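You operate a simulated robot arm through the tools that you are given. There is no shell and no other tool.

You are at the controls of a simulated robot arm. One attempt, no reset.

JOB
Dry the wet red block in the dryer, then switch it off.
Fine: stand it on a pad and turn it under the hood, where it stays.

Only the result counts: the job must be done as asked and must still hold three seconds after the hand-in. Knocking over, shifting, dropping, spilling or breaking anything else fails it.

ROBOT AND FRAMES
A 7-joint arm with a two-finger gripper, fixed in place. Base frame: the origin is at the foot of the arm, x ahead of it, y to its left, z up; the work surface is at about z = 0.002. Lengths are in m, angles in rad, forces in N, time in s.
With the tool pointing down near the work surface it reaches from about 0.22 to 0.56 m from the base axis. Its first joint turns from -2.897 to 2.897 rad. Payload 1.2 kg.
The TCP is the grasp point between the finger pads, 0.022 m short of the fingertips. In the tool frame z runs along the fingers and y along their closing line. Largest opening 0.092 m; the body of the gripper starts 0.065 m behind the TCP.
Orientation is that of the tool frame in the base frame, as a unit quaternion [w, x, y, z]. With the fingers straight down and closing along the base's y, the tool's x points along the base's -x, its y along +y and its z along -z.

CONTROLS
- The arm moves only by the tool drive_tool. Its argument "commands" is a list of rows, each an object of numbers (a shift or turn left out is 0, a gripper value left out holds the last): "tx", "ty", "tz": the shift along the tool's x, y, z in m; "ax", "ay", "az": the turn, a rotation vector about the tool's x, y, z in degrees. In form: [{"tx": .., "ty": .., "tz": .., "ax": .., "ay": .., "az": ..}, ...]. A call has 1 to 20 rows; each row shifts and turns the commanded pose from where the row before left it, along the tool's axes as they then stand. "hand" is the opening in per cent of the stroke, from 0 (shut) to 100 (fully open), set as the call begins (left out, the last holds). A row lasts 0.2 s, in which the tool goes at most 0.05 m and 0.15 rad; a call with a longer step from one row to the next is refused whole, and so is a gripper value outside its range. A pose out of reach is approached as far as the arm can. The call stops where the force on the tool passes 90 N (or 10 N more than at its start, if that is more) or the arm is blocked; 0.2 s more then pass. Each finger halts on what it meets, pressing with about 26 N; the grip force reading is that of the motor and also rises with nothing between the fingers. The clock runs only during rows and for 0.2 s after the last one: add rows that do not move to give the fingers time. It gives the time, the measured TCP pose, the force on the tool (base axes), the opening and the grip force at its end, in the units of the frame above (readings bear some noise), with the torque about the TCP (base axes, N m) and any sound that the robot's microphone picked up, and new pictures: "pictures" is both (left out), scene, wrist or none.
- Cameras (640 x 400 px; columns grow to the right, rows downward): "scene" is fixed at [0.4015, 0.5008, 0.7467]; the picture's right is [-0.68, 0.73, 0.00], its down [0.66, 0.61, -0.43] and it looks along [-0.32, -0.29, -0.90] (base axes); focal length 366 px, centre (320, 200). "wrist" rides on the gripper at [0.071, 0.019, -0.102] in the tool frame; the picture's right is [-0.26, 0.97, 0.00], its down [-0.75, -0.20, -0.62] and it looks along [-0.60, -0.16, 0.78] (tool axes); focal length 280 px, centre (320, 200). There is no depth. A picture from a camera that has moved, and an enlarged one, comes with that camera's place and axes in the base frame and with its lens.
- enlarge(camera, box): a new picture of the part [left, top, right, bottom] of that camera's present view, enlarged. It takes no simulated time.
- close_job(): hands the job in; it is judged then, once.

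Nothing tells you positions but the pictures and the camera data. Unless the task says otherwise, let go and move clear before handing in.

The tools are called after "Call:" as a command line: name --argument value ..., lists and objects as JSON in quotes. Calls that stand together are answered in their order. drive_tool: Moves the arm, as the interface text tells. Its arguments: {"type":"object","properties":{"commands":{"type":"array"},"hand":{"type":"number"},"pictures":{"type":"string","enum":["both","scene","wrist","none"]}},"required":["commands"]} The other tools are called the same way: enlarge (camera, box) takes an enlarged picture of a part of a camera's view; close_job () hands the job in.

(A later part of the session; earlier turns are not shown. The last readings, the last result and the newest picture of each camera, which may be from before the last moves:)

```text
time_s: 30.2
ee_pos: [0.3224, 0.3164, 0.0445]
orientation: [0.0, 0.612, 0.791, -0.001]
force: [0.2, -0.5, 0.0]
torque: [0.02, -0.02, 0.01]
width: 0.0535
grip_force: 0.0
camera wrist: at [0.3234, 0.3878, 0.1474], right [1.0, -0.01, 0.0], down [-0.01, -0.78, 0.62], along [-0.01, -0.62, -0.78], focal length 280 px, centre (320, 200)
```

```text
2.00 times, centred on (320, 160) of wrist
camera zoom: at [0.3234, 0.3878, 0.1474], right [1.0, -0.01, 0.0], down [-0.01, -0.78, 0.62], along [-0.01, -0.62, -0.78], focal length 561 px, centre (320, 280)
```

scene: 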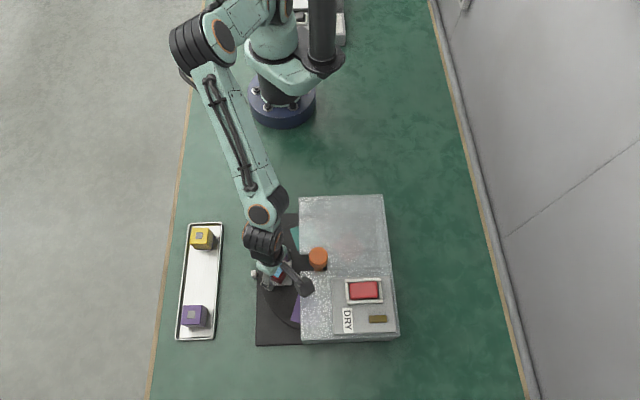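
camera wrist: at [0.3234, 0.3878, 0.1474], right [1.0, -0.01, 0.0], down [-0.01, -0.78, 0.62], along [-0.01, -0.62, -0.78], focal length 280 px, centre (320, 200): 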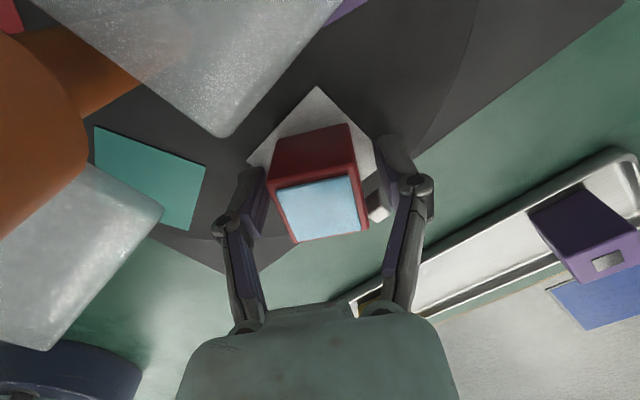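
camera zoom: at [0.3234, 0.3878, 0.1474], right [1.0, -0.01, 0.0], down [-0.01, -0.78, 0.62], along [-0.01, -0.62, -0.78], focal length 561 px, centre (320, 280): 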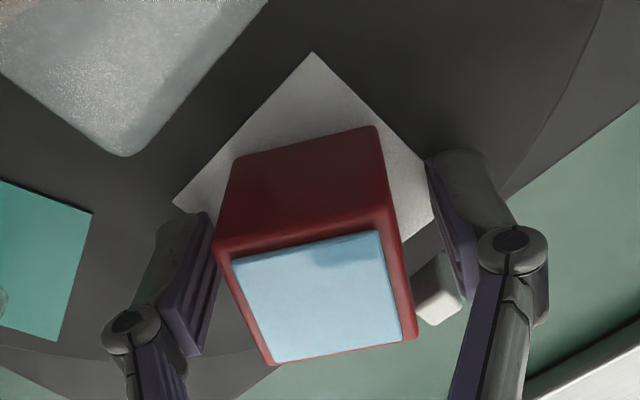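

The fingers are clear of the block, which stands on the white pad. I'll raise straight up.

Call:
drive_tool --commands '[{"tz": -0.004}, {"tz": -0.01}, {"tz": -0.02}, {"tz": -0.03}, {"tz": -0.03}, {"tz": -0.03}, {"tz": -0.02}, {}]'

Call:
enlarge --camera "scene" --box '[230, 220, 350, 310]'

Call:
enlarge --camera "wrist" --box '[180, 0, 460, 200]'

```text
time_s: 32.0
ee_pos: [0.3233, 0.3152, 0.1891]
orientation: [0.0, 0.612, 0.791, -0.001]
force: [-0.8, -0.9, -0.5]
torque: [-0.05, 0.03, 0.02]
width: 0.0536
grip_force: 0.0
camera wrist: at [0.3239, 0.388, 0.2905], right [1.0, -0.01, 0.0], down [-0.01, -0.78, 0.62], along [-0.01, -0.62, -0.78], focal length 280 px, centre (320, 200)
```

scene: 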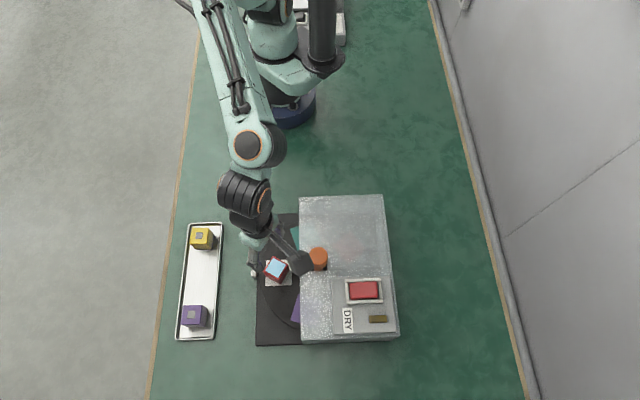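
wrist: 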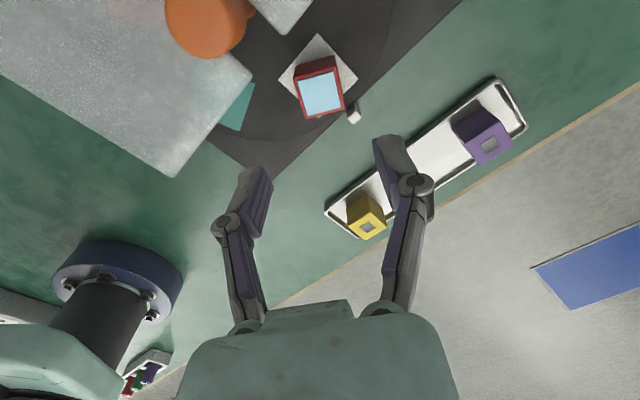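

```text
4.44 times, centred on (290, 265) of scene
camera zoom: at [0.4015, 0.5008, 0.7467], right [-0.68, 0.73, 0.0], down [0.66, 0.61, -0.43], along [-0.32, -0.29, -0.9], focal length 1626 px, centre (453, -89)
```

zoom: 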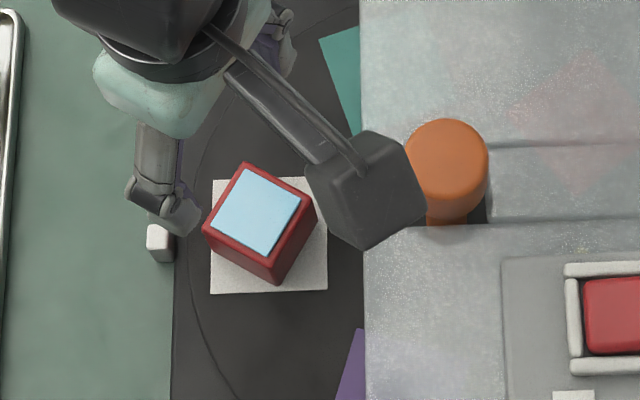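

```text
2.00 times, centred on (320, 100) of wrist
camera zoom: at [0.3239, 0.388, 0.2905], right [1.0, -0.01, 0.0], down [-0.01, -0.78, 0.62], along [-0.01, -0.62, -0.78], focal length 561 px, centre (320, 400)
```

zoom: 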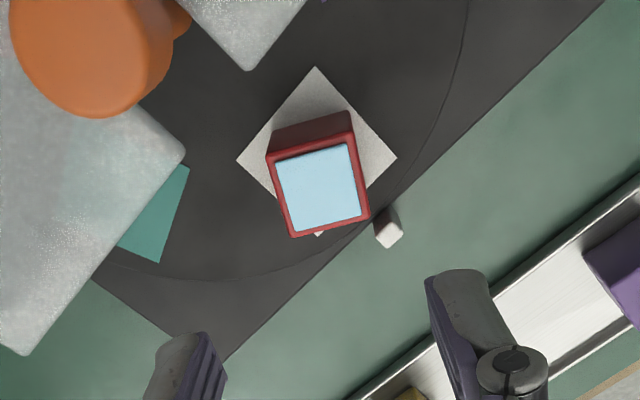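

The block stands centred on the white pad. Next I'll turn the knob at about (0.265, 0.371); first I test the wrist's rotation range in free air by turning back −150°.

Call:
drive_tool --commands '[{"tz": -0.02, "az": -7.5}, {"tz": -0.02, "az": -7.5}, {"az": -7.5}, {"az": -7.5}, {"az": -7.5}, {"az": -7.5}, {"az": -7.5}, {"az": -7.5}, {"az": -7.5}, {"az": -7.5}, {"az": -7.5}, {"az": -7.5}, {"az": -7.5}, {"az": -7.5}, {"az": -7.5}, {"az": -7.5}, {"az": -7.5}, {"az": -7.5}, {"az": -7.5}, {"az": -7.5}]'

```text
time_s: 36.2
ee_pos: [0.3231, 0.3148, 0.2283]
orientation: [0.0, -0.607, 0.795, 0.0]
force: [0.1, -0.5, 0.3]
torque: [0.0, 0.0, 0.0]
width: 0.0533
grip_force: 0.1
camera wrist: at [0.285, 0.2509, 0.3317], right [-0.86, 0.51, 0.0], down [0.4, 0.67, 0.63], along [0.32, 0.54, -0.78], focal length 280 px, centre (320, 200)
```

scene: 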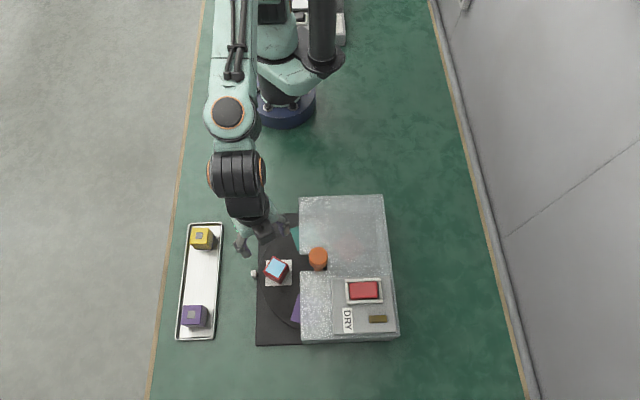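
wrist: 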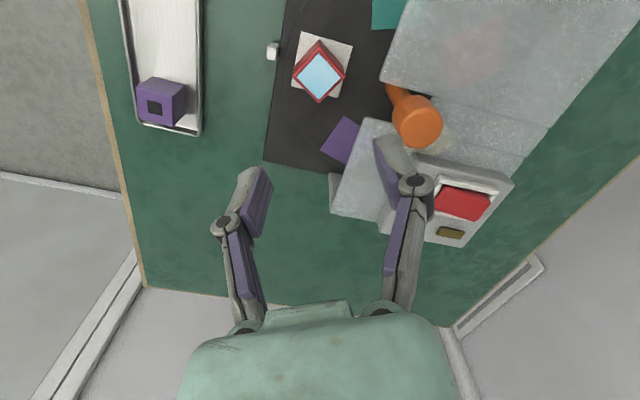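

The full −150° turn was reached, so a single +144° or greater turn of the knob is possible. This view faces the dryer; I'll enlarge it to examine the knob and switch.

Call:
enlarge --camera "wrist" --box '[330, 60, 560, 250]'

Call:
enlarge --camera "wrist" --box '[260, 0, 480, 180]'

```text
2.11 times, centred on (445, 155) of wrist
camera zoom: at [0.285, 0.2509, 0.3317], right [-0.86, 0.51, 0.0], down [0.4, 0.67, 0.63], along [0.32, 0.54, -0.78], focal length 590 px, centre (57, 295)
```

zoom: 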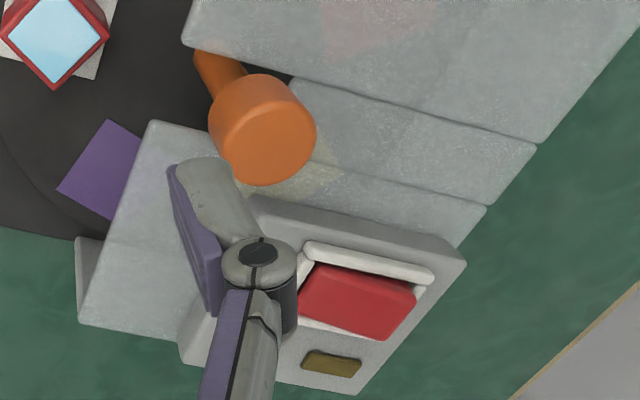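

```text
2.22 times, centred on (370, 90) of wrist
camera zoom: at [0.285, 0.2509, 0.3317], right [-0.86, 0.51, 0.0], down [0.4, 0.67, 0.63], along [0.32, 0.54, -0.78], focal length 623 px, centre (209, 444)
```

zoom: 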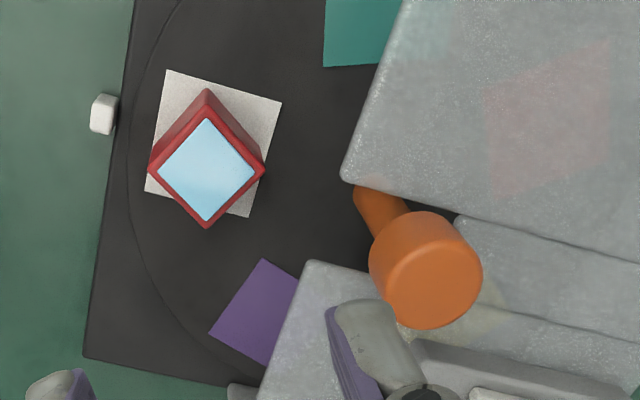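

The knob's axis triangulates to about (0.264, 0.371) with the cap top near 0.12. I'll move over it at height and lower to z ≈ 0.155 to check alignment.

Call:
drive_tool --commands '[{"tx": -0.0078, "ty": 0.01416}, {"tx": -0.0078, "ty": 0.01416}, {"tx": -0.0078, "ty": 0.01416}, {"tx": -0.0078, "ty": 0.01416}, {"tx": -0.0079, "ty": 0.01416}, {"tz": 0.015}, {"tz": 0.02}, {"tz": 0.02}, {"tz": 0.015}, {}]' --hand 65

Call:
enlarge --camera "wrist" --box '[180, 40, 460, 240]'

Call:
enlarge --camera "scene" --box '[240, 200, 400, 320]'

```text
time_s: 38.4
ee_pos: [0.265, 0.3701, 0.1601]
orientation: [0.0, -0.605, 0.796, -0.001]
force: [0.6, 0.0, -0.7]
torque: [0.02, 0.0, -0.01]
width: 0.06
grip_force: 0.1
camera wrist: at [0.2272, 0.3066, 0.2629], right [-0.86, 0.51, 0.0], down [0.4, 0.67, 0.63], along [0.32, 0.54, -0.78], focal length 280 px, centre (320, 200)
```

scene: 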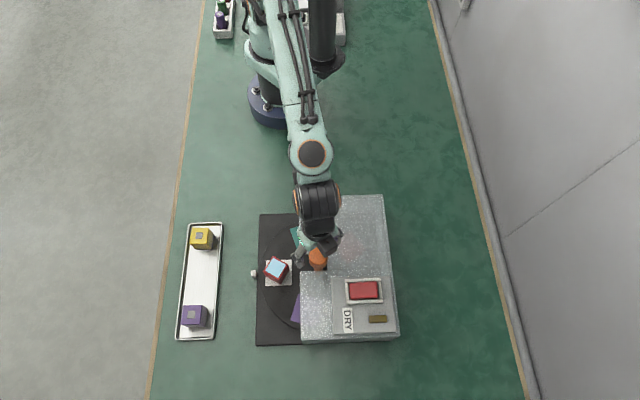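
wrist: 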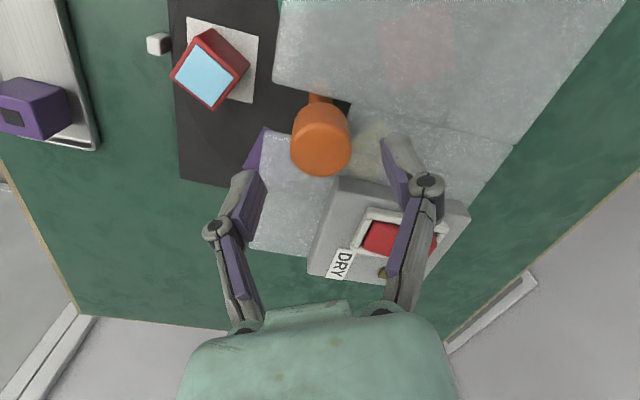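

```text
2.00 times, centred on (320, 140) of wrist
camera zoom: at [0.2272, 0.3066, 0.2629], right [-0.86, 0.51, 0.0], down [0.4, 0.67, 0.63], along [0.32, 0.54, -0.78], focal length 561 px, centre (320, 320)
```

zoom: 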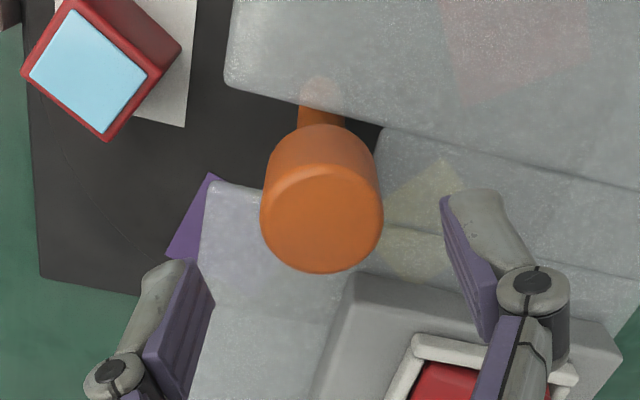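

```text
3.33 times, centred on (320, 260) of scene
camera zoom: at [0.4015, 0.5008, 0.7467], right [-0.68, 0.73, 0.0], down [0.66, 0.61, -0.43], along [-0.32, -0.29, -0.9], focal length 1219 px, centre (320, 0)
```

zoom: 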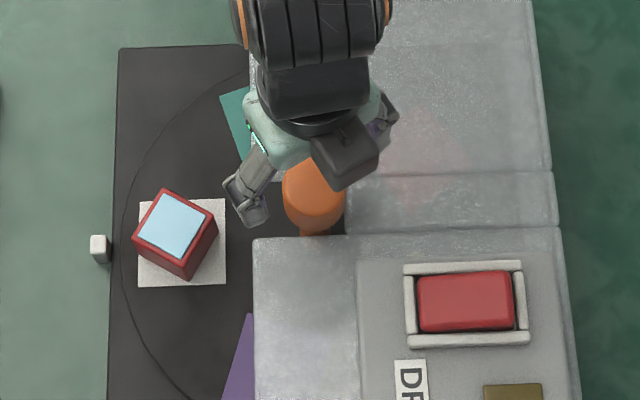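

The knob is nearly centred between the fingers, off by about 1 mm. I'll correct that and descend to z ≈ 0.118 so the pads span the cap while the tips stay above the hood.

Call:
drive_tool --commands '[{"tx": -0.0011}, {"tz": 0.012}, {"tz": 0.012}, {"tz": 0.01}, {"tz": 0.005}, {"tz": 0.003}, {}]'

Call:
enlarge --camera "wrist" --box '[180, 40, 460, 240]'

Call:
enlarge --camera "scene" --box '[280, 220, 360, 290]'

```text
time_s: 40.0
ee_pos: [0.2655, 0.3722, 0.1173]
orientation: [-0.001, -0.605, 0.796, -0.001]
force: [0.7, 0.8, -0.7]
torque: [0.01, 0.0, -0.01]
width: 0.0599
grip_force: 0.2
camera wrist: at [0.2279, 0.3088, 0.22], right [-0.86, 0.51, 0.0], down [0.4, 0.67, 0.63], along [0.32, 0.54, -0.78], focal length 280 px, centre (320, 200)
```

scene: 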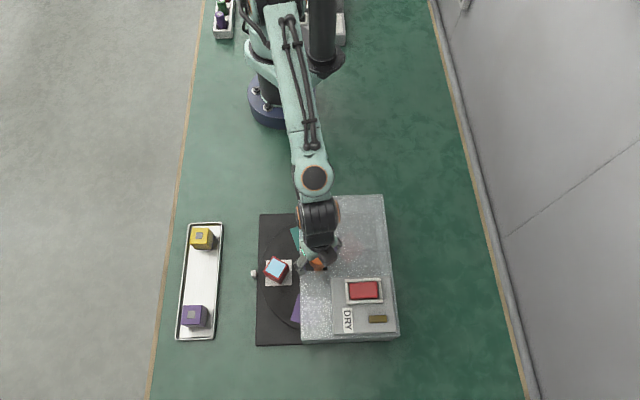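
wrist: 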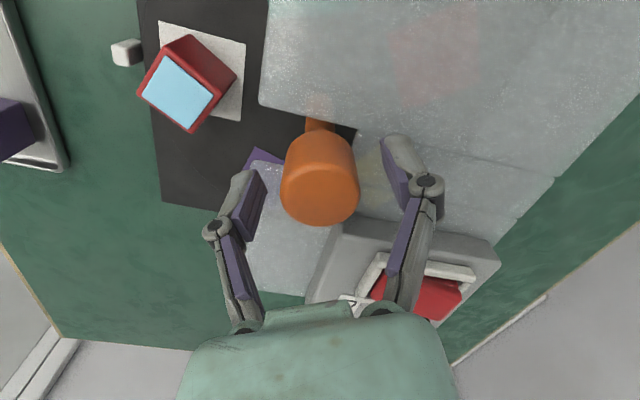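

```text
2.00 times, centred on (320, 140) of wrist
camera zoom: at [0.2279, 0.3088, 0.22], right [-0.86, 0.51, 0.0], down [0.4, 0.67, 0.63], along [0.32, 0.54, -0.78], focal length 561 px, centre (320, 320)
```

zoom: 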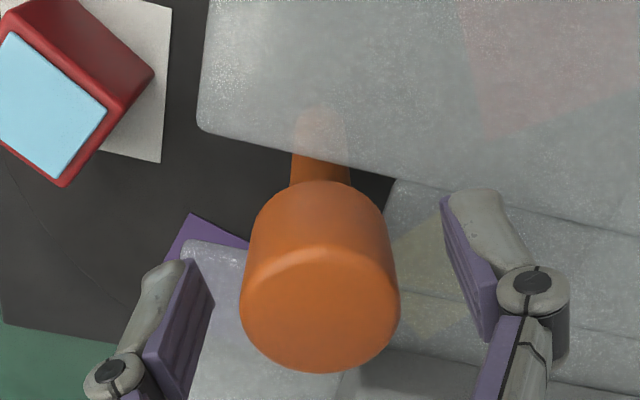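

```text
5.71 times, centred on (320, 255) of scene
camera zoom: at [0.4015, 0.5008, 0.7467], right [-0.68, 0.73, 0.0], down [0.66, 0.61, -0.43], along [-0.32, -0.29, -0.9], focal length 2090 px, centre (320, -114)
```

zoom: 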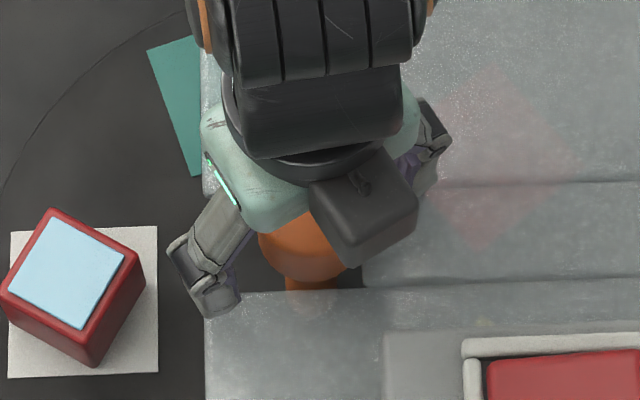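

Aligned: the cap's centre coincides with the tool axis. I'll close on the knob and check that the grip doesn't load the arm.

Call:
drive_tool --commands '[{}, {}, {}]' --hand 0

```text
time_s: 40.8
ee_pos: [0.2653, 0.3719, 0.1198]
orientation: [-0.001, -0.606, 0.796, 0.0]
force: [-8.0, -6.7, 18.1]
torque: [-0.18, 0.16, 0.0]
width: 0.0336
grip_force: 28.1
camera wrist: at [0.2277, 0.3089, 0.2208], right [-0.86, 0.51, 0.0], down [0.4, 0.67, 0.63], along [0.32, 0.54, -0.78], focal length 280 px, centre (320, 200)
```

scene: 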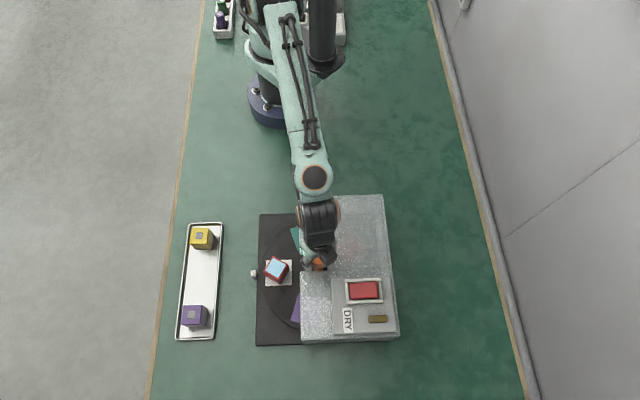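
wrist: 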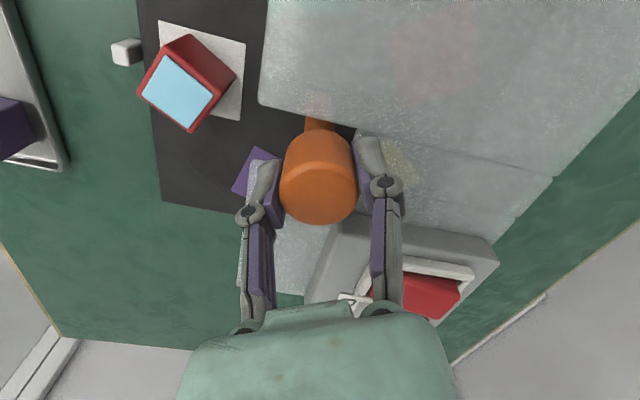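

The grip holds (width 0.0336), but there's an 18 N upward and ~10 N sideways load. I'll ease about 1 mm up and toward the force to relax it.

Call:
drive_tool --commands '[{"tx": 0.0004, "ty": 0.0003, "tz": -0.0006}, {"tx": 0.0004, "ty": 0.0003, "tz": -0.0004}, {}]' --pictures "none"

```text
time_s: 41.6
ee_pos: [0.2649, 0.3737, 0.118]
orientation: [0.003, -0.604, 0.797, 0.0]
force: [16.5, 19.2, -17.6]
torque: [0.57, -0.36, 0.03]
width: 0.0337
grip_force: 27.9
```

Overcorrected; the arm is stiff. I'll step back about half of that.

Call:
drive_tool --commands '[{"tx": -0.0005, "ty": -0.0003, "tz": 0.0005}, {}]' --pictures "none"

```text
time_s: 42.2
ee_pos: [0.2641, 0.3728, 0.1182]
orientation: [0.002, -0.605, 0.796, 0.0]
force: [14.7, 14.4, -7.1]
torque: [0.31, -0.31, 0.01]
width: 0.0336
grip_force: 27.9
```

Call:
drive_tool --commands '[{"tx": -0.0004, "ty": -0.0002, "tz": 0.0002}, {}]' --pictures "none"

```text
time_s: 42.8
ee_pos: [0.2659, 0.3729, 0.1189]
orientation: [0.002, -0.604, 0.797, -0.001]
force: [13.2, 5.0, 7.4]
torque: [0.19, -0.28, -0.03]
width: 0.0338
grip_force: 27.9
```

The load is now moderate. I'll turn the knob +15° slowly and check that the turntable follows.

Call:
drive_tool --commands '[{"az": 1}, {"az": 2}, {"az": 3}, {"az": 3}, {"az": 3}, {"az": 2}, {"az": 1}, {}]'

Call:
enlarge --camera "scene" --box '[240, 200, 400, 320]'

```text
time_s: 44.6
ee_pos: [0.2651, 0.3724, 0.1176]
orientation: [0.001, -0.495, 0.869, 0.001]
force: [14.8, 1.0, 26.7]
torque: [-0.07, -0.3, 0.01]
width: 0.0338
grip_force: 27.8
camera wrist: at [0.2125, 0.3205, 0.2205], right [-0.7, 0.72, 0.0], down [0.56, 0.54, 0.63], along [0.45, 0.44, -0.78], focal length 280 px, centre (320, 200)
```

scene: 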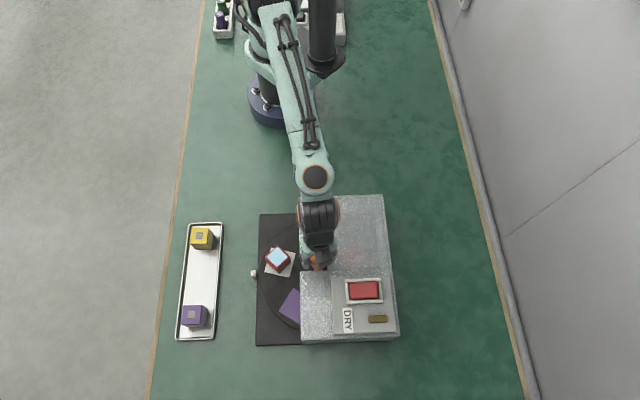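
wrist: 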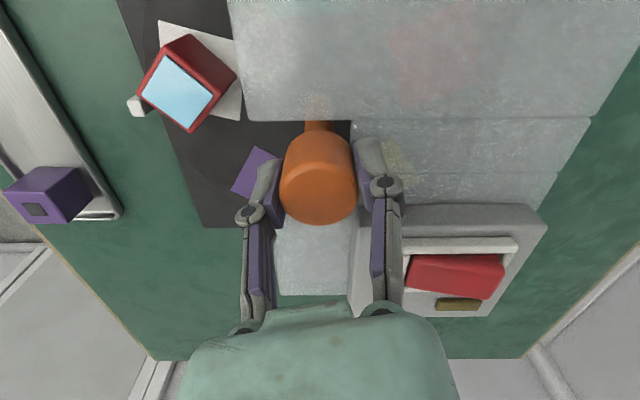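

```text
3.33 times, centred on (320, 260) of scene
camera zoom: at [0.4015, 0.5008, 0.7467], right [-0.68, 0.73, 0.0], down [0.66, 0.61, -0.43], along [-0.32, -0.29, -0.9], focal length 1219 px, centre (320, 0)
```

zoom: 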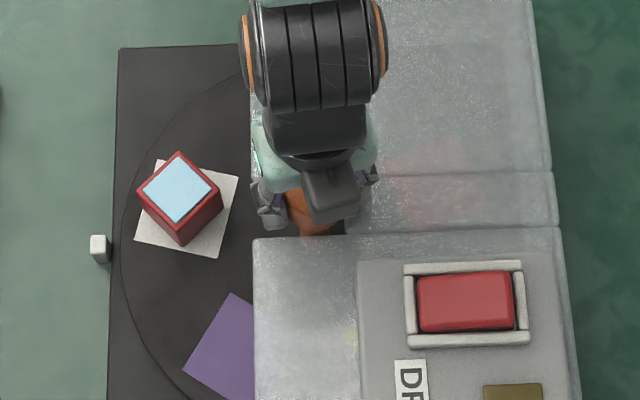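

The turntable follows the knob and the block rides with it. I'll continue with +45° more, easing up slightly on z.

Call:
drive_tool --commands '[{"tz": -0.0004}, {"az": 1}, {"az": 2}, {"az": 3}, {"az": 3}, {"az": 3}, {"az": 3}, {"az": 3}, {"az": 3}, {"az": 3}, {"az": 3}, {"az": 3}, {"az": 3}, {"az": 3}, {"az": 3}, {"az": 3}, {"az": 2}, {"az": 1}, {}]'

Call:
enlarge --camera "scene" --box '[240, 190, 400, 310]'

```text
time_s: 48.6
ee_pos: [0.2658, 0.3711, 0.1181]
orientation: [0.001, -0.123, 0.992, -0.002]
force: [24.7, -11.5, 18.7]
torque: [-0.43, -0.49, 0.05]
width: 0.0335
grip_force: 28.5
camera wrist: at [0.1917, 0.3726, 0.22], right [0.02, 1.0, 0.0], down [0.78, -0.01, 0.63], along [0.63, -0.01, -0.78], focal length 280 px, centre (320, 200)
```

scene: 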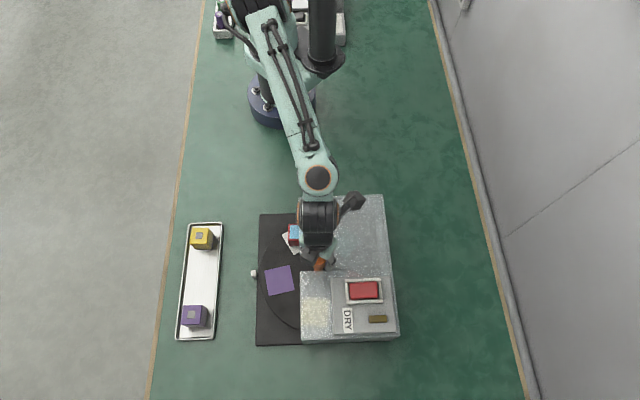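
wrist: 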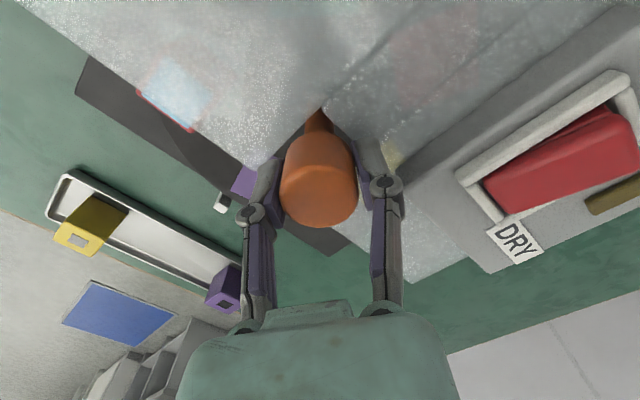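

```text
3.33 times, centred on (320, 250) of scene
camera zoom: at [0.4015, 0.5008, 0.7467], right [-0.68, 0.73, 0.0], down [0.66, 0.61, -0.43], along [-0.32, -0.29, -0.9], focal length 1219 px, centre (320, 33)
```

zoom: 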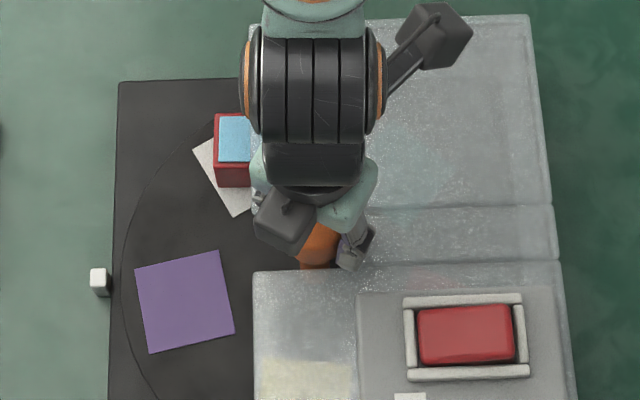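

60° turned so far, and the block is entering under the hood. I'll continue +45°, relaxing the side load slightly.

Call:
drive_tool --commands '[{"tx": -0.0003, "ty": -0.0002, "tz": -0.0003}, {"az": 1}, {"az": 2}, {"az": 3}, {"az": 3}, {"az": 3}, {"az": 3}, {"az": 3}, {"az": 3}, {"az": 3}, {"az": 3}, {"az": 3}, {"az": 3}, {"az": 3}, {"az": 3}, {"az": 3}, {"az": 2}, {"az": 1}, {}]'

Call:
enlarge --camera "scene" --box '[240, 190, 400, 310]'

```text
time_s: 52.6
ee_pos: [0.2654, 0.3703, 0.1175]
orientation: [0.0, 0.265, 0.964, -0.002]
force: [8.6, -18.9, -26.9]
torque: [-0.22, -0.09, -0.04]
width: 0.0336
grip_force: 28.1
camera wrist: at [0.2142, 0.4238, 0.2197], right [0.72, 0.7, 0.0], down [0.54, -0.56, 0.63], along [0.43, -0.45, -0.78], focal length 280 px, centre (320, 200)
```

scene: 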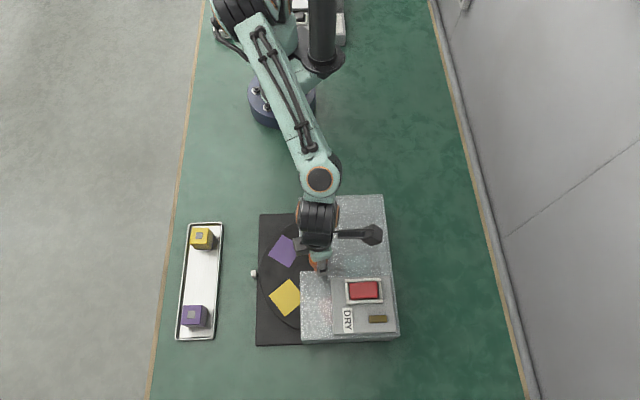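
wrist: 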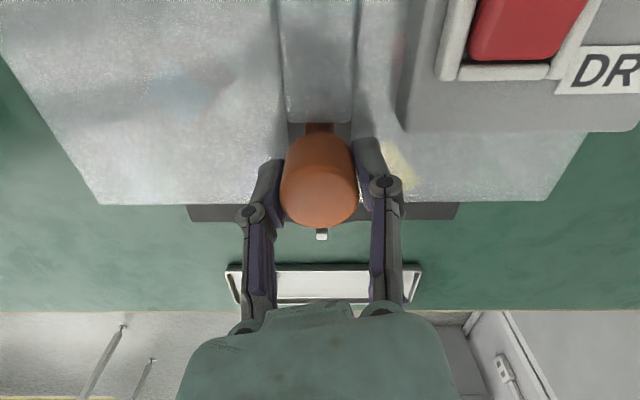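

```text
3.33 times, centred on (320, 250) of scene
camera zoom: at [0.4015, 0.5008, 0.7467], right [-0.68, 0.73, 0.0], down [0.66, 0.61, -0.43], along [-0.32, -0.29, -0.9], focal length 1219 px, centre (320, 33)
```

zoom: 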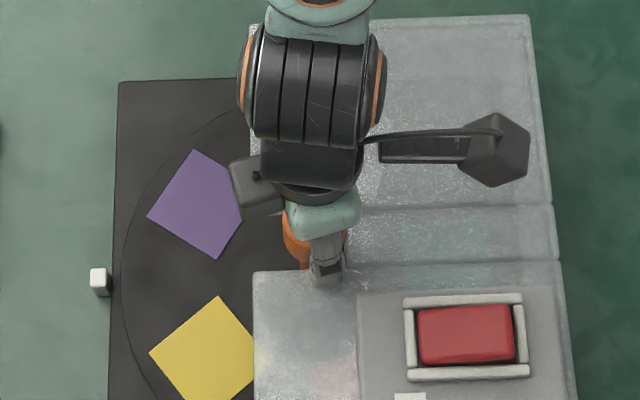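

105° turned; the block shows faintly through the hood. I'll add 39° to reach 144°, which lines a pad up with the front marker again.

Call:
drive_tool --commands '[{"tx": -0.0002, "ty": -0.0002, "tz": 0.0004}, {"az": 1}, {"az": 2}, {"az": 3}, {"az": 3}, {"az": 3}, {"az": 3}, {"az": 3}, {"az": 3}, {"az": 3}, {"az": 3}, {"az": 3}, {"az": 3}, {"az": 3}, {"az": 2}, {"az": 1}, {}]'

Call:
enlarge --camera "scene" --box '[240, 190, 400, 350]'

```text
time_s: 56.2
ee_pos: [0.2655, 0.3713, 0.1177]
orientation: [0.0, 0.57, 0.821, 0.0]
force: [-6.9, -27.3, -4.4]
torque: [-0.39, -0.07, 0.0]
width: 0.0333
grip_force: 28.4
camera wrist: at [0.2584, 0.4439, 0.2196], right [1.0, 0.09, 0.0], down [0.07, -0.78, 0.63], along [0.06, -0.62, -0.78], focal length 280 px, centre (320, 200)
```

scene: 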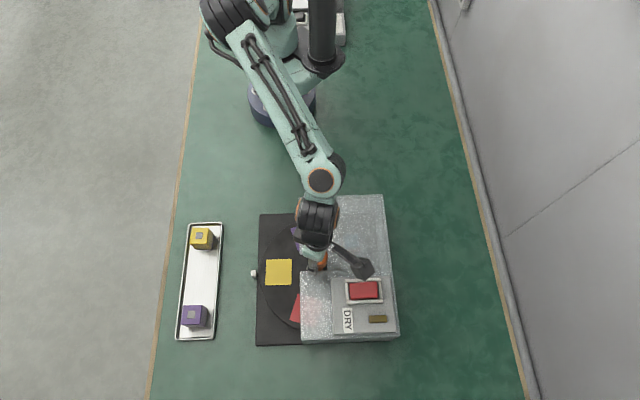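
wrist: 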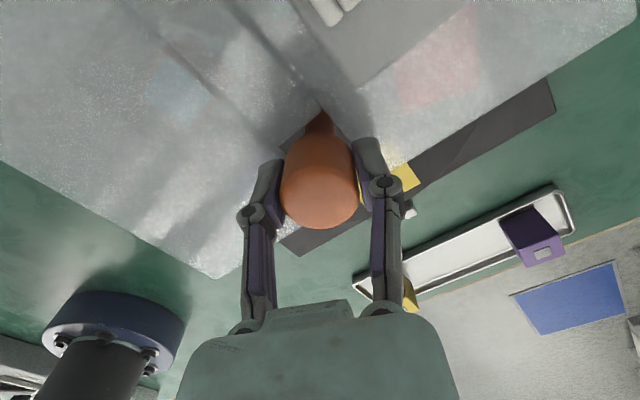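

```text
2.50 times, centred on (320, 270) of scene
camera zoom: at [0.4015, 0.5008, 0.7467], right [-0.68, 0.73, 0.0], down [0.66, 0.61, -0.43], along [-0.32, -0.29, -0.9], focal length 914 px, centre (320, 25)
```

zoom: 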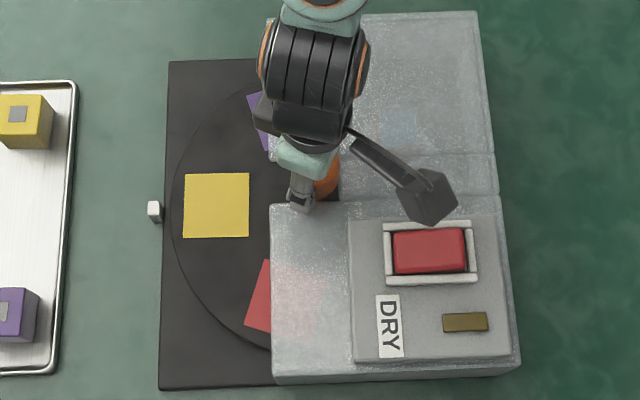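

The yellow pad now sits at the front marker and the block is under the hood (bluish patch through the glass). I'll release the knob and rise.

Call:
drive_tool --commands '[{}, {}, {}, {"tz": -0.005}, {"tz": -0.015}, {"tz": -0.025}, {"tz": -0.03}, {"tz": -0.03}, {}]' --hand 65

Call:
enlarge --camera "scene" --box '[240, 190, 400, 350]'

Call:
enlarge --camera "wrist" --box '[0, 0, 640, 400]'

```text
time_s: 58.2
ee_pos: [0.264, 0.3732, 0.2259]
orientation: [0.001, 0.57, 0.822, 0.001]
force: [-0.9, 0.0, 0.5]
torque: [0.03, 0.01, 0.01]
width: 0.0598
grip_force: 0.0
camera wrist: at [0.2572, 0.4456, 0.3272], right [1.0, 0.09, 0.0], down [0.07, -0.78, 0.62], along [0.06, -0.62, -0.78], focal length 280 px, centre (320, 200)
```

scene: 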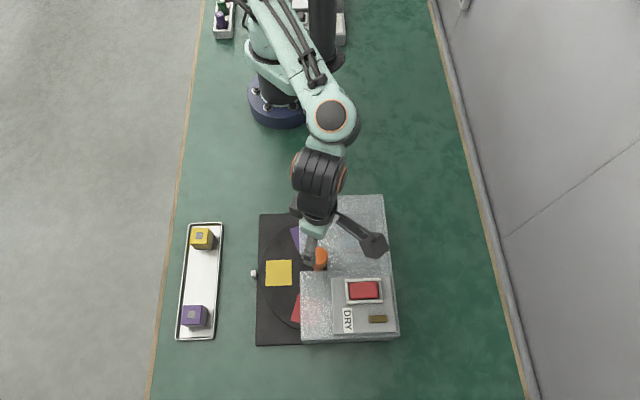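
wrist: 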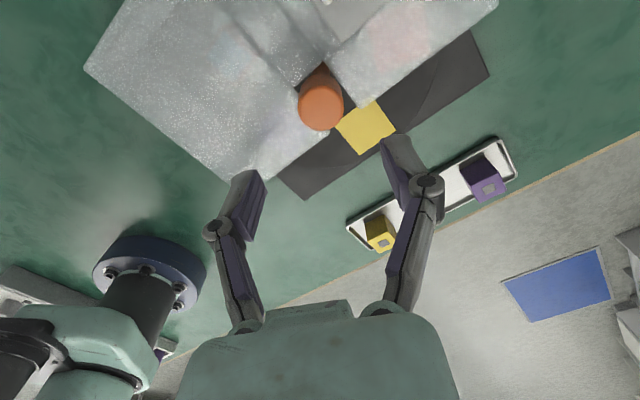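

```text
2.50 times, centred on (320, 270) of scene
camera zoom: at [0.4015, 0.5008, 0.7467], right [-0.68, 0.73, 0.0], down [0.66, 0.61, -0.43], along [-0.32, -0.29, -0.9], focal length 914 px, centre (320, 25)
```

zoom: 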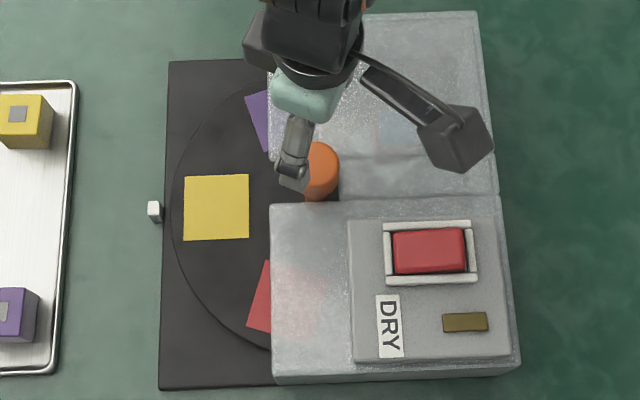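

```text
1.00 times, centred on (320, 200) of wrist (not enlarged: the box is as wide or as high as the picture)
camera zoom: at [0.2572, 0.4456, 0.3272], right [1.0, 0.09, 0.0], down [0.07, -0.78, 0.62], along [0.06, -0.62, -0.78], focal length 280 px, centre (320, 200)
```

zoom: 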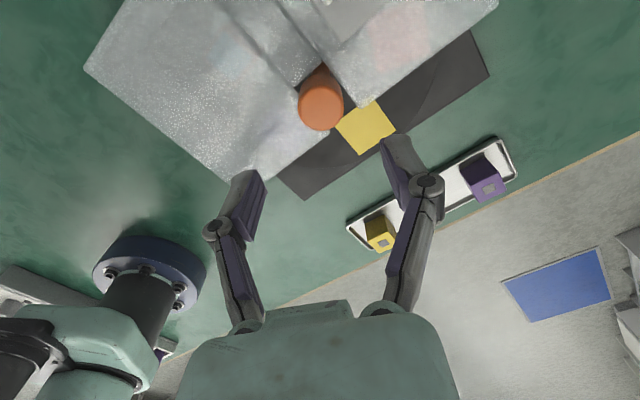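

The block stays under the hood, knob free. Now the switch, near (0.254, 0.468): I'll close the fingers and move above it for a close look before pressing.

Call:
drive_tool --commands '[{"tx": 0.0186, "ty": 0.0049}, {"tx": 0.0186, "ty": 0.0049}, {"tx": 0.0186, "ty": 0.0049}, {"tx": 0.0186, "ty": 0.0049}, {"tx": 0.0188, "ty": 0.0048}, {}]' --hand 0

Call:
enlarge --camera "wrist" --box '[220, 40, 420, 165]'

Call:
enlarge --camera "scene" --box '[290, 190, 400, 350]'

```text
time_s: 59.6
ee_pos: [0.2563, 0.4691, 0.2244]
orientation: [0.0, 0.569, 0.822, 0.0]
force: [0.2, -0.2, -0.6]
torque: [0.03, 0.01, -0.01]
width: 0.0
grip_force: 25.9
camera wrist: at [0.2476, 0.5413, 0.3253], right [1.0, 0.09, 0.0], down [0.07, -0.78, 0.63], along [0.06, -0.62, -0.78], focal length 280 px, centre (320, 200)
```

scene: 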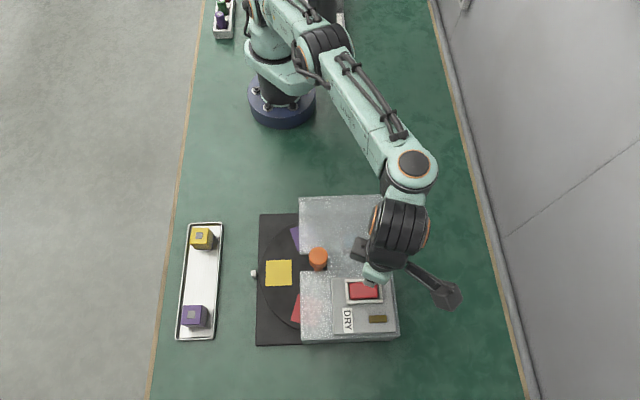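
wrist: 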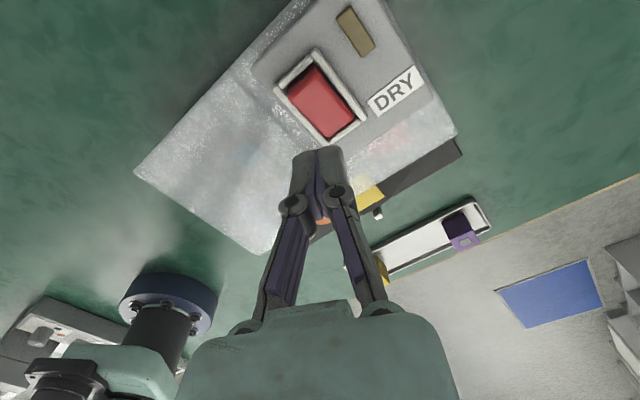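

```text
3.20 times, centred on (320, 102) of wrist
camera zoom: at [0.2476, 0.5413, 0.3253], right [1.0, 0.09, 0.0], down [0.07, -0.78, 0.63], along [0.06, -0.62, -0.78], focal length 897 px, centre (320, 512)
```

zoom: 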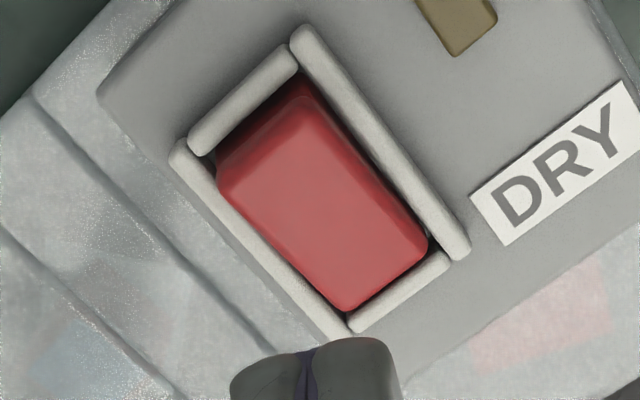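

```text
2.50 times, centred on (345, 270) of scene
camera zoom: at [0.4015, 0.5008, 0.7467], right [-0.68, 0.73, 0.0], down [0.66, 0.61, -0.43], along [-0.32, -0.29, -0.9], focal length 914 px, centre (258, 25)
```

zoom: 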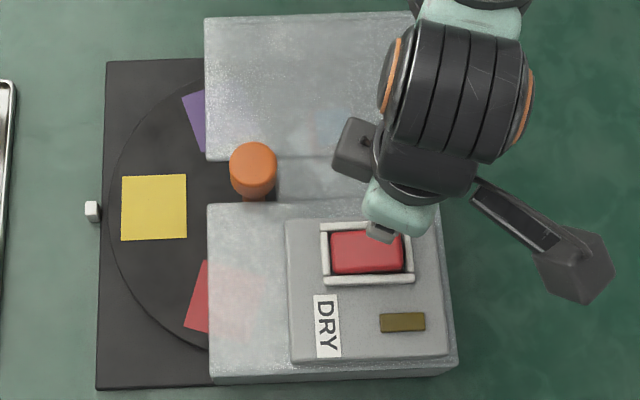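

The red part looks like a rocker whose front (white-pad side) end stands up and whose back end is down; the lamp is dark, so it's off. I'll rotate the wrist to view its side profile and confirm.

Call:
drive_tool --commands '[{"az": -7.63}, {"az": -7.63}, {"az": -7.63}, {"az": -7.63}, {"az": -7.63}, {"az": -7.63}, {"az": -7.63}, {"az": -7.63}, {"az": -7.63}, {"az": -7.63}, {"az": -7.63}, {"az": -7.63}, {"az": -7.63}, {"az": -7.63}, {"az": -7.63}, {}]'

Call:
enlarge --camera "wrist" --box '[220, 40, 420, 165]'

```text
time_s: 63.0
ee_pos: [0.256, 0.468, 0.2226]
orientation: [-0.001, -0.384, 0.924, 0.0]
force: [-0.4, 0.1, 0.1]
torque: [0.01, 0.01, -0.03]
width: 0.0
grip_force: 25.9
camera wrist: at [0.1911, 0.4312, 0.3246], right [-0.5, 0.87, 0.0], down [0.68, 0.39, 0.63], along [0.54, 0.31, -0.78], focal length 280 px, centre (320, 200)
```

scene: 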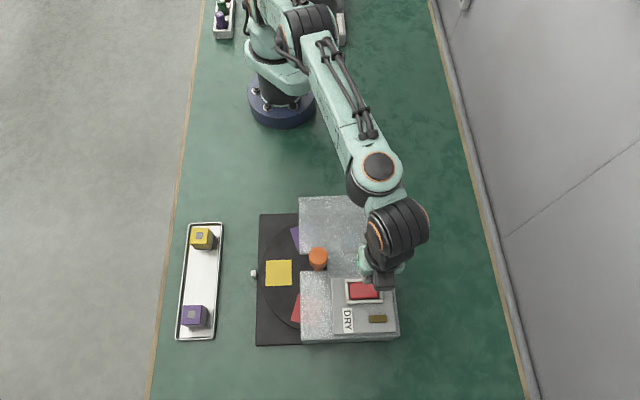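
wrist: 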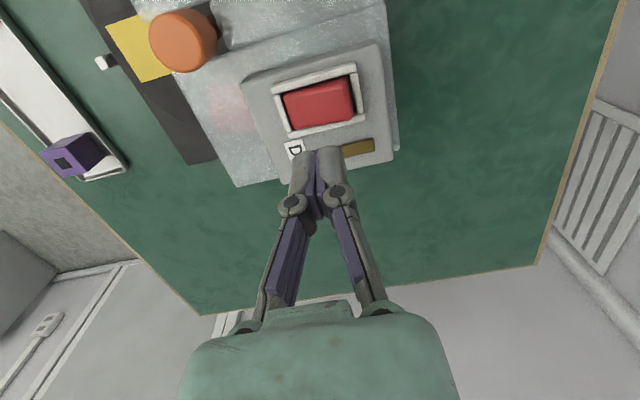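

```text
3.20 times, centred on (320, 102) of wrist
camera zoom: at [0.1911, 0.4312, 0.3246], right [-0.5, 0.87, 0.0], down [0.68, 0.39, 0.63], along [0.54, 0.31, -0.78], focal length 897 px, centre (320, 512)
```

zoom: 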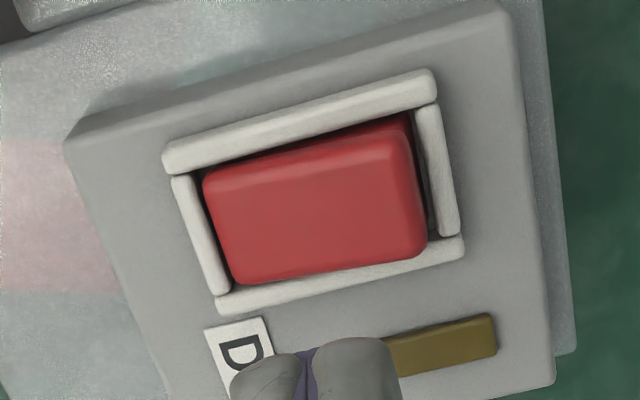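

Both views show the back end of the rocker (far from the pads) standing higher, top centre near (0.256, 0.468, 0.114). I'll position over that raised end and descend to just above it.

Call:
drive_tool --commands '[{"tx": -0.0009, "ty": 0.0109}, {"tz": 0.02}, {"tz": 0.02}, {"tz": 0.02}, {"tz": 0.01}, {}]'

Call:
enlarge --camera "wrist" --box '[220, 60, 420, 200]'

Call:
enlarge --camera "scene" --box '[320, 230, 410, 320]'

```text
time_s: 64.4
ee_pos: [0.2481, 0.4761, 0.154]
orientation: [-0.001, -0.382, 0.924, 0.0]
force: [-0.6, -0.1, -0.3]
torque: [-0.05, -0.04, 0.01]
width: 0.0001
grip_force: 26.3
camera wrist: at [0.1834, 0.439, 0.2556], right [-0.5, 0.87, 0.0], down [0.68, 0.39, 0.62], along [0.54, 0.31, -0.78], focal length 280 px, centre (320, 200)
```

scene: 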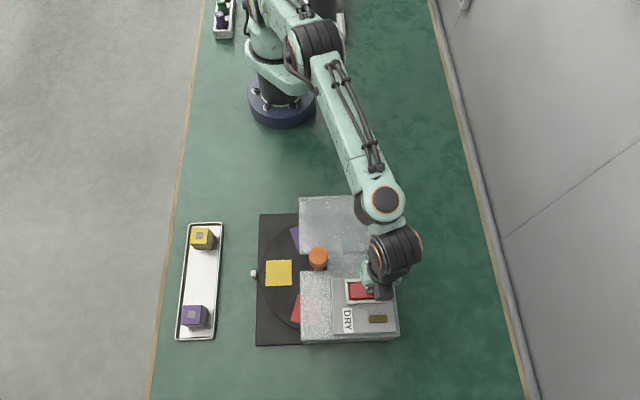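
wrist: 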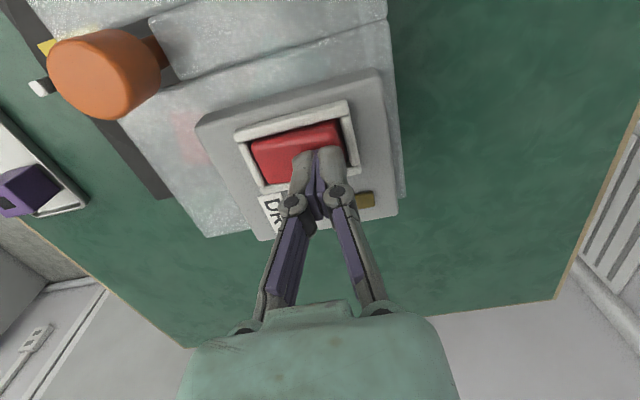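

```text
2.86 times, centred on (320, 130) of wrist
camera zoom: at [0.1834, 0.439, 0.2556], right [-0.5, 0.87, 0.0], down [0.68, 0.39, 0.62], along [0.54, 0.31, -0.78], focal length 801 px, centre (320, 400)
```

zoom: 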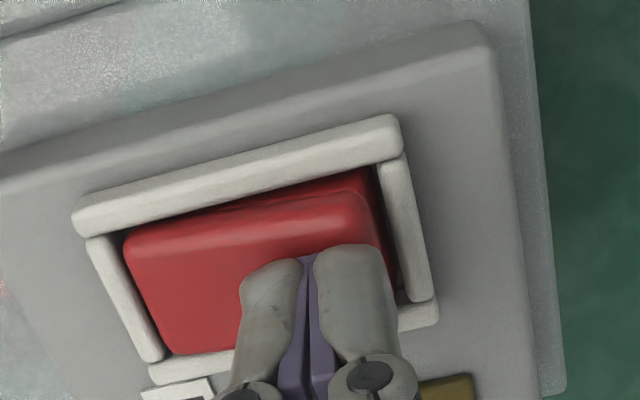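

```text
4.44 times, centred on (365, 275) of scene
camera zoom: at [0.4015, 0.5008, 0.7467], right [-0.68, 0.73, 0.0], down [0.66, 0.61, -0.43], along [-0.32, -0.29, -0.9], focal length 1626 px, centre (120, -133)
```

zoom: 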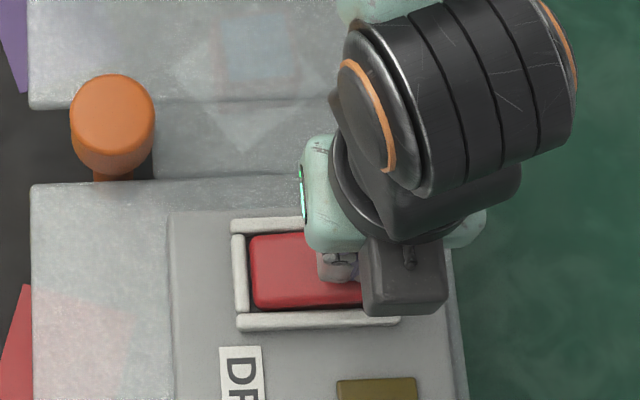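

Side profile confirms the back end is raised, and the fingertips are over it and inside the frame. I'll lower in small steps until I feel contact.

Call:
drive_tool --commands '[{"tz": 0.003}, {"tz": 0.003}, {"tz": 0.002}, {"tz": 0.002}, {"tz": 0.001}, {}]' --pictures "none"

```text
time_s: 65.8
ee_pos: [0.2482, 0.4781, 0.1485]
orientation: [0.003, -0.383, 0.924, 0.002]
force: [-18.4, -14.6, 59.2]
torque: [-0.66, 0.13, -0.18]
width: 0.0002
grip_force: 26.4
```

59 N already at z 0.1485 with no click, plus a sideways load, so I'll look before pushing further.

Call:
enlarge --camera "wrist" --box '[220, 60, 420, 200]'

Call:
enlarge --camera "scene" --box '[320, 230, 410, 320]'

```text
2.86 times, centred on (320, 130) of wrist
camera zoom: at [0.1837, 0.4396, 0.2495], right [-0.5, 0.87, 0.01], down [0.68, 0.38, 0.63], along [0.54, 0.32, -0.78], focal length 801 px, centre (320, 400)
```

zoom: 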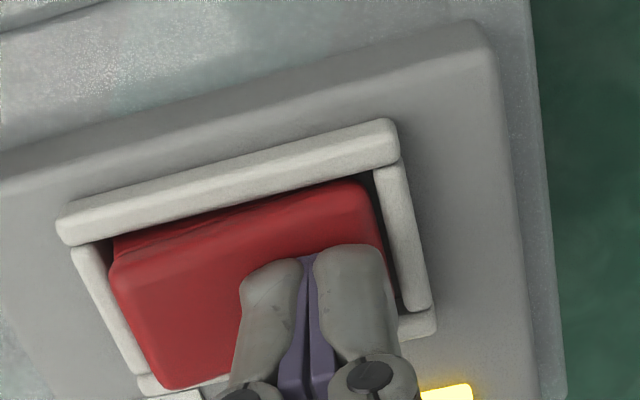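

```text
4.44 times, centred on (365, 275) of scene
camera zoom: at [0.4015, 0.5008, 0.7467], right [-0.68, 0.73, 0.0], down [0.66, 0.61, -0.43], along [-0.32, -0.29, -0.9], focal length 1626 px, centre (120, -133)
```

zoom: 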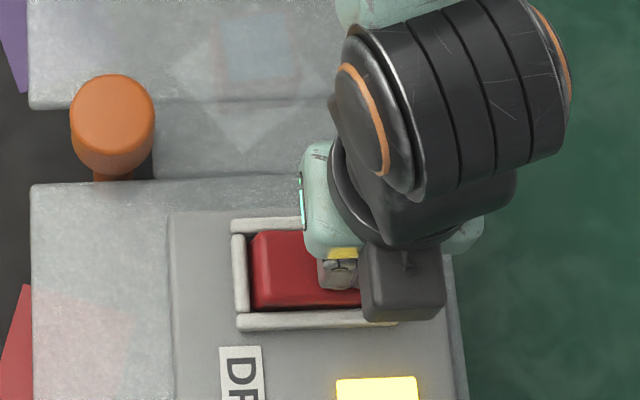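

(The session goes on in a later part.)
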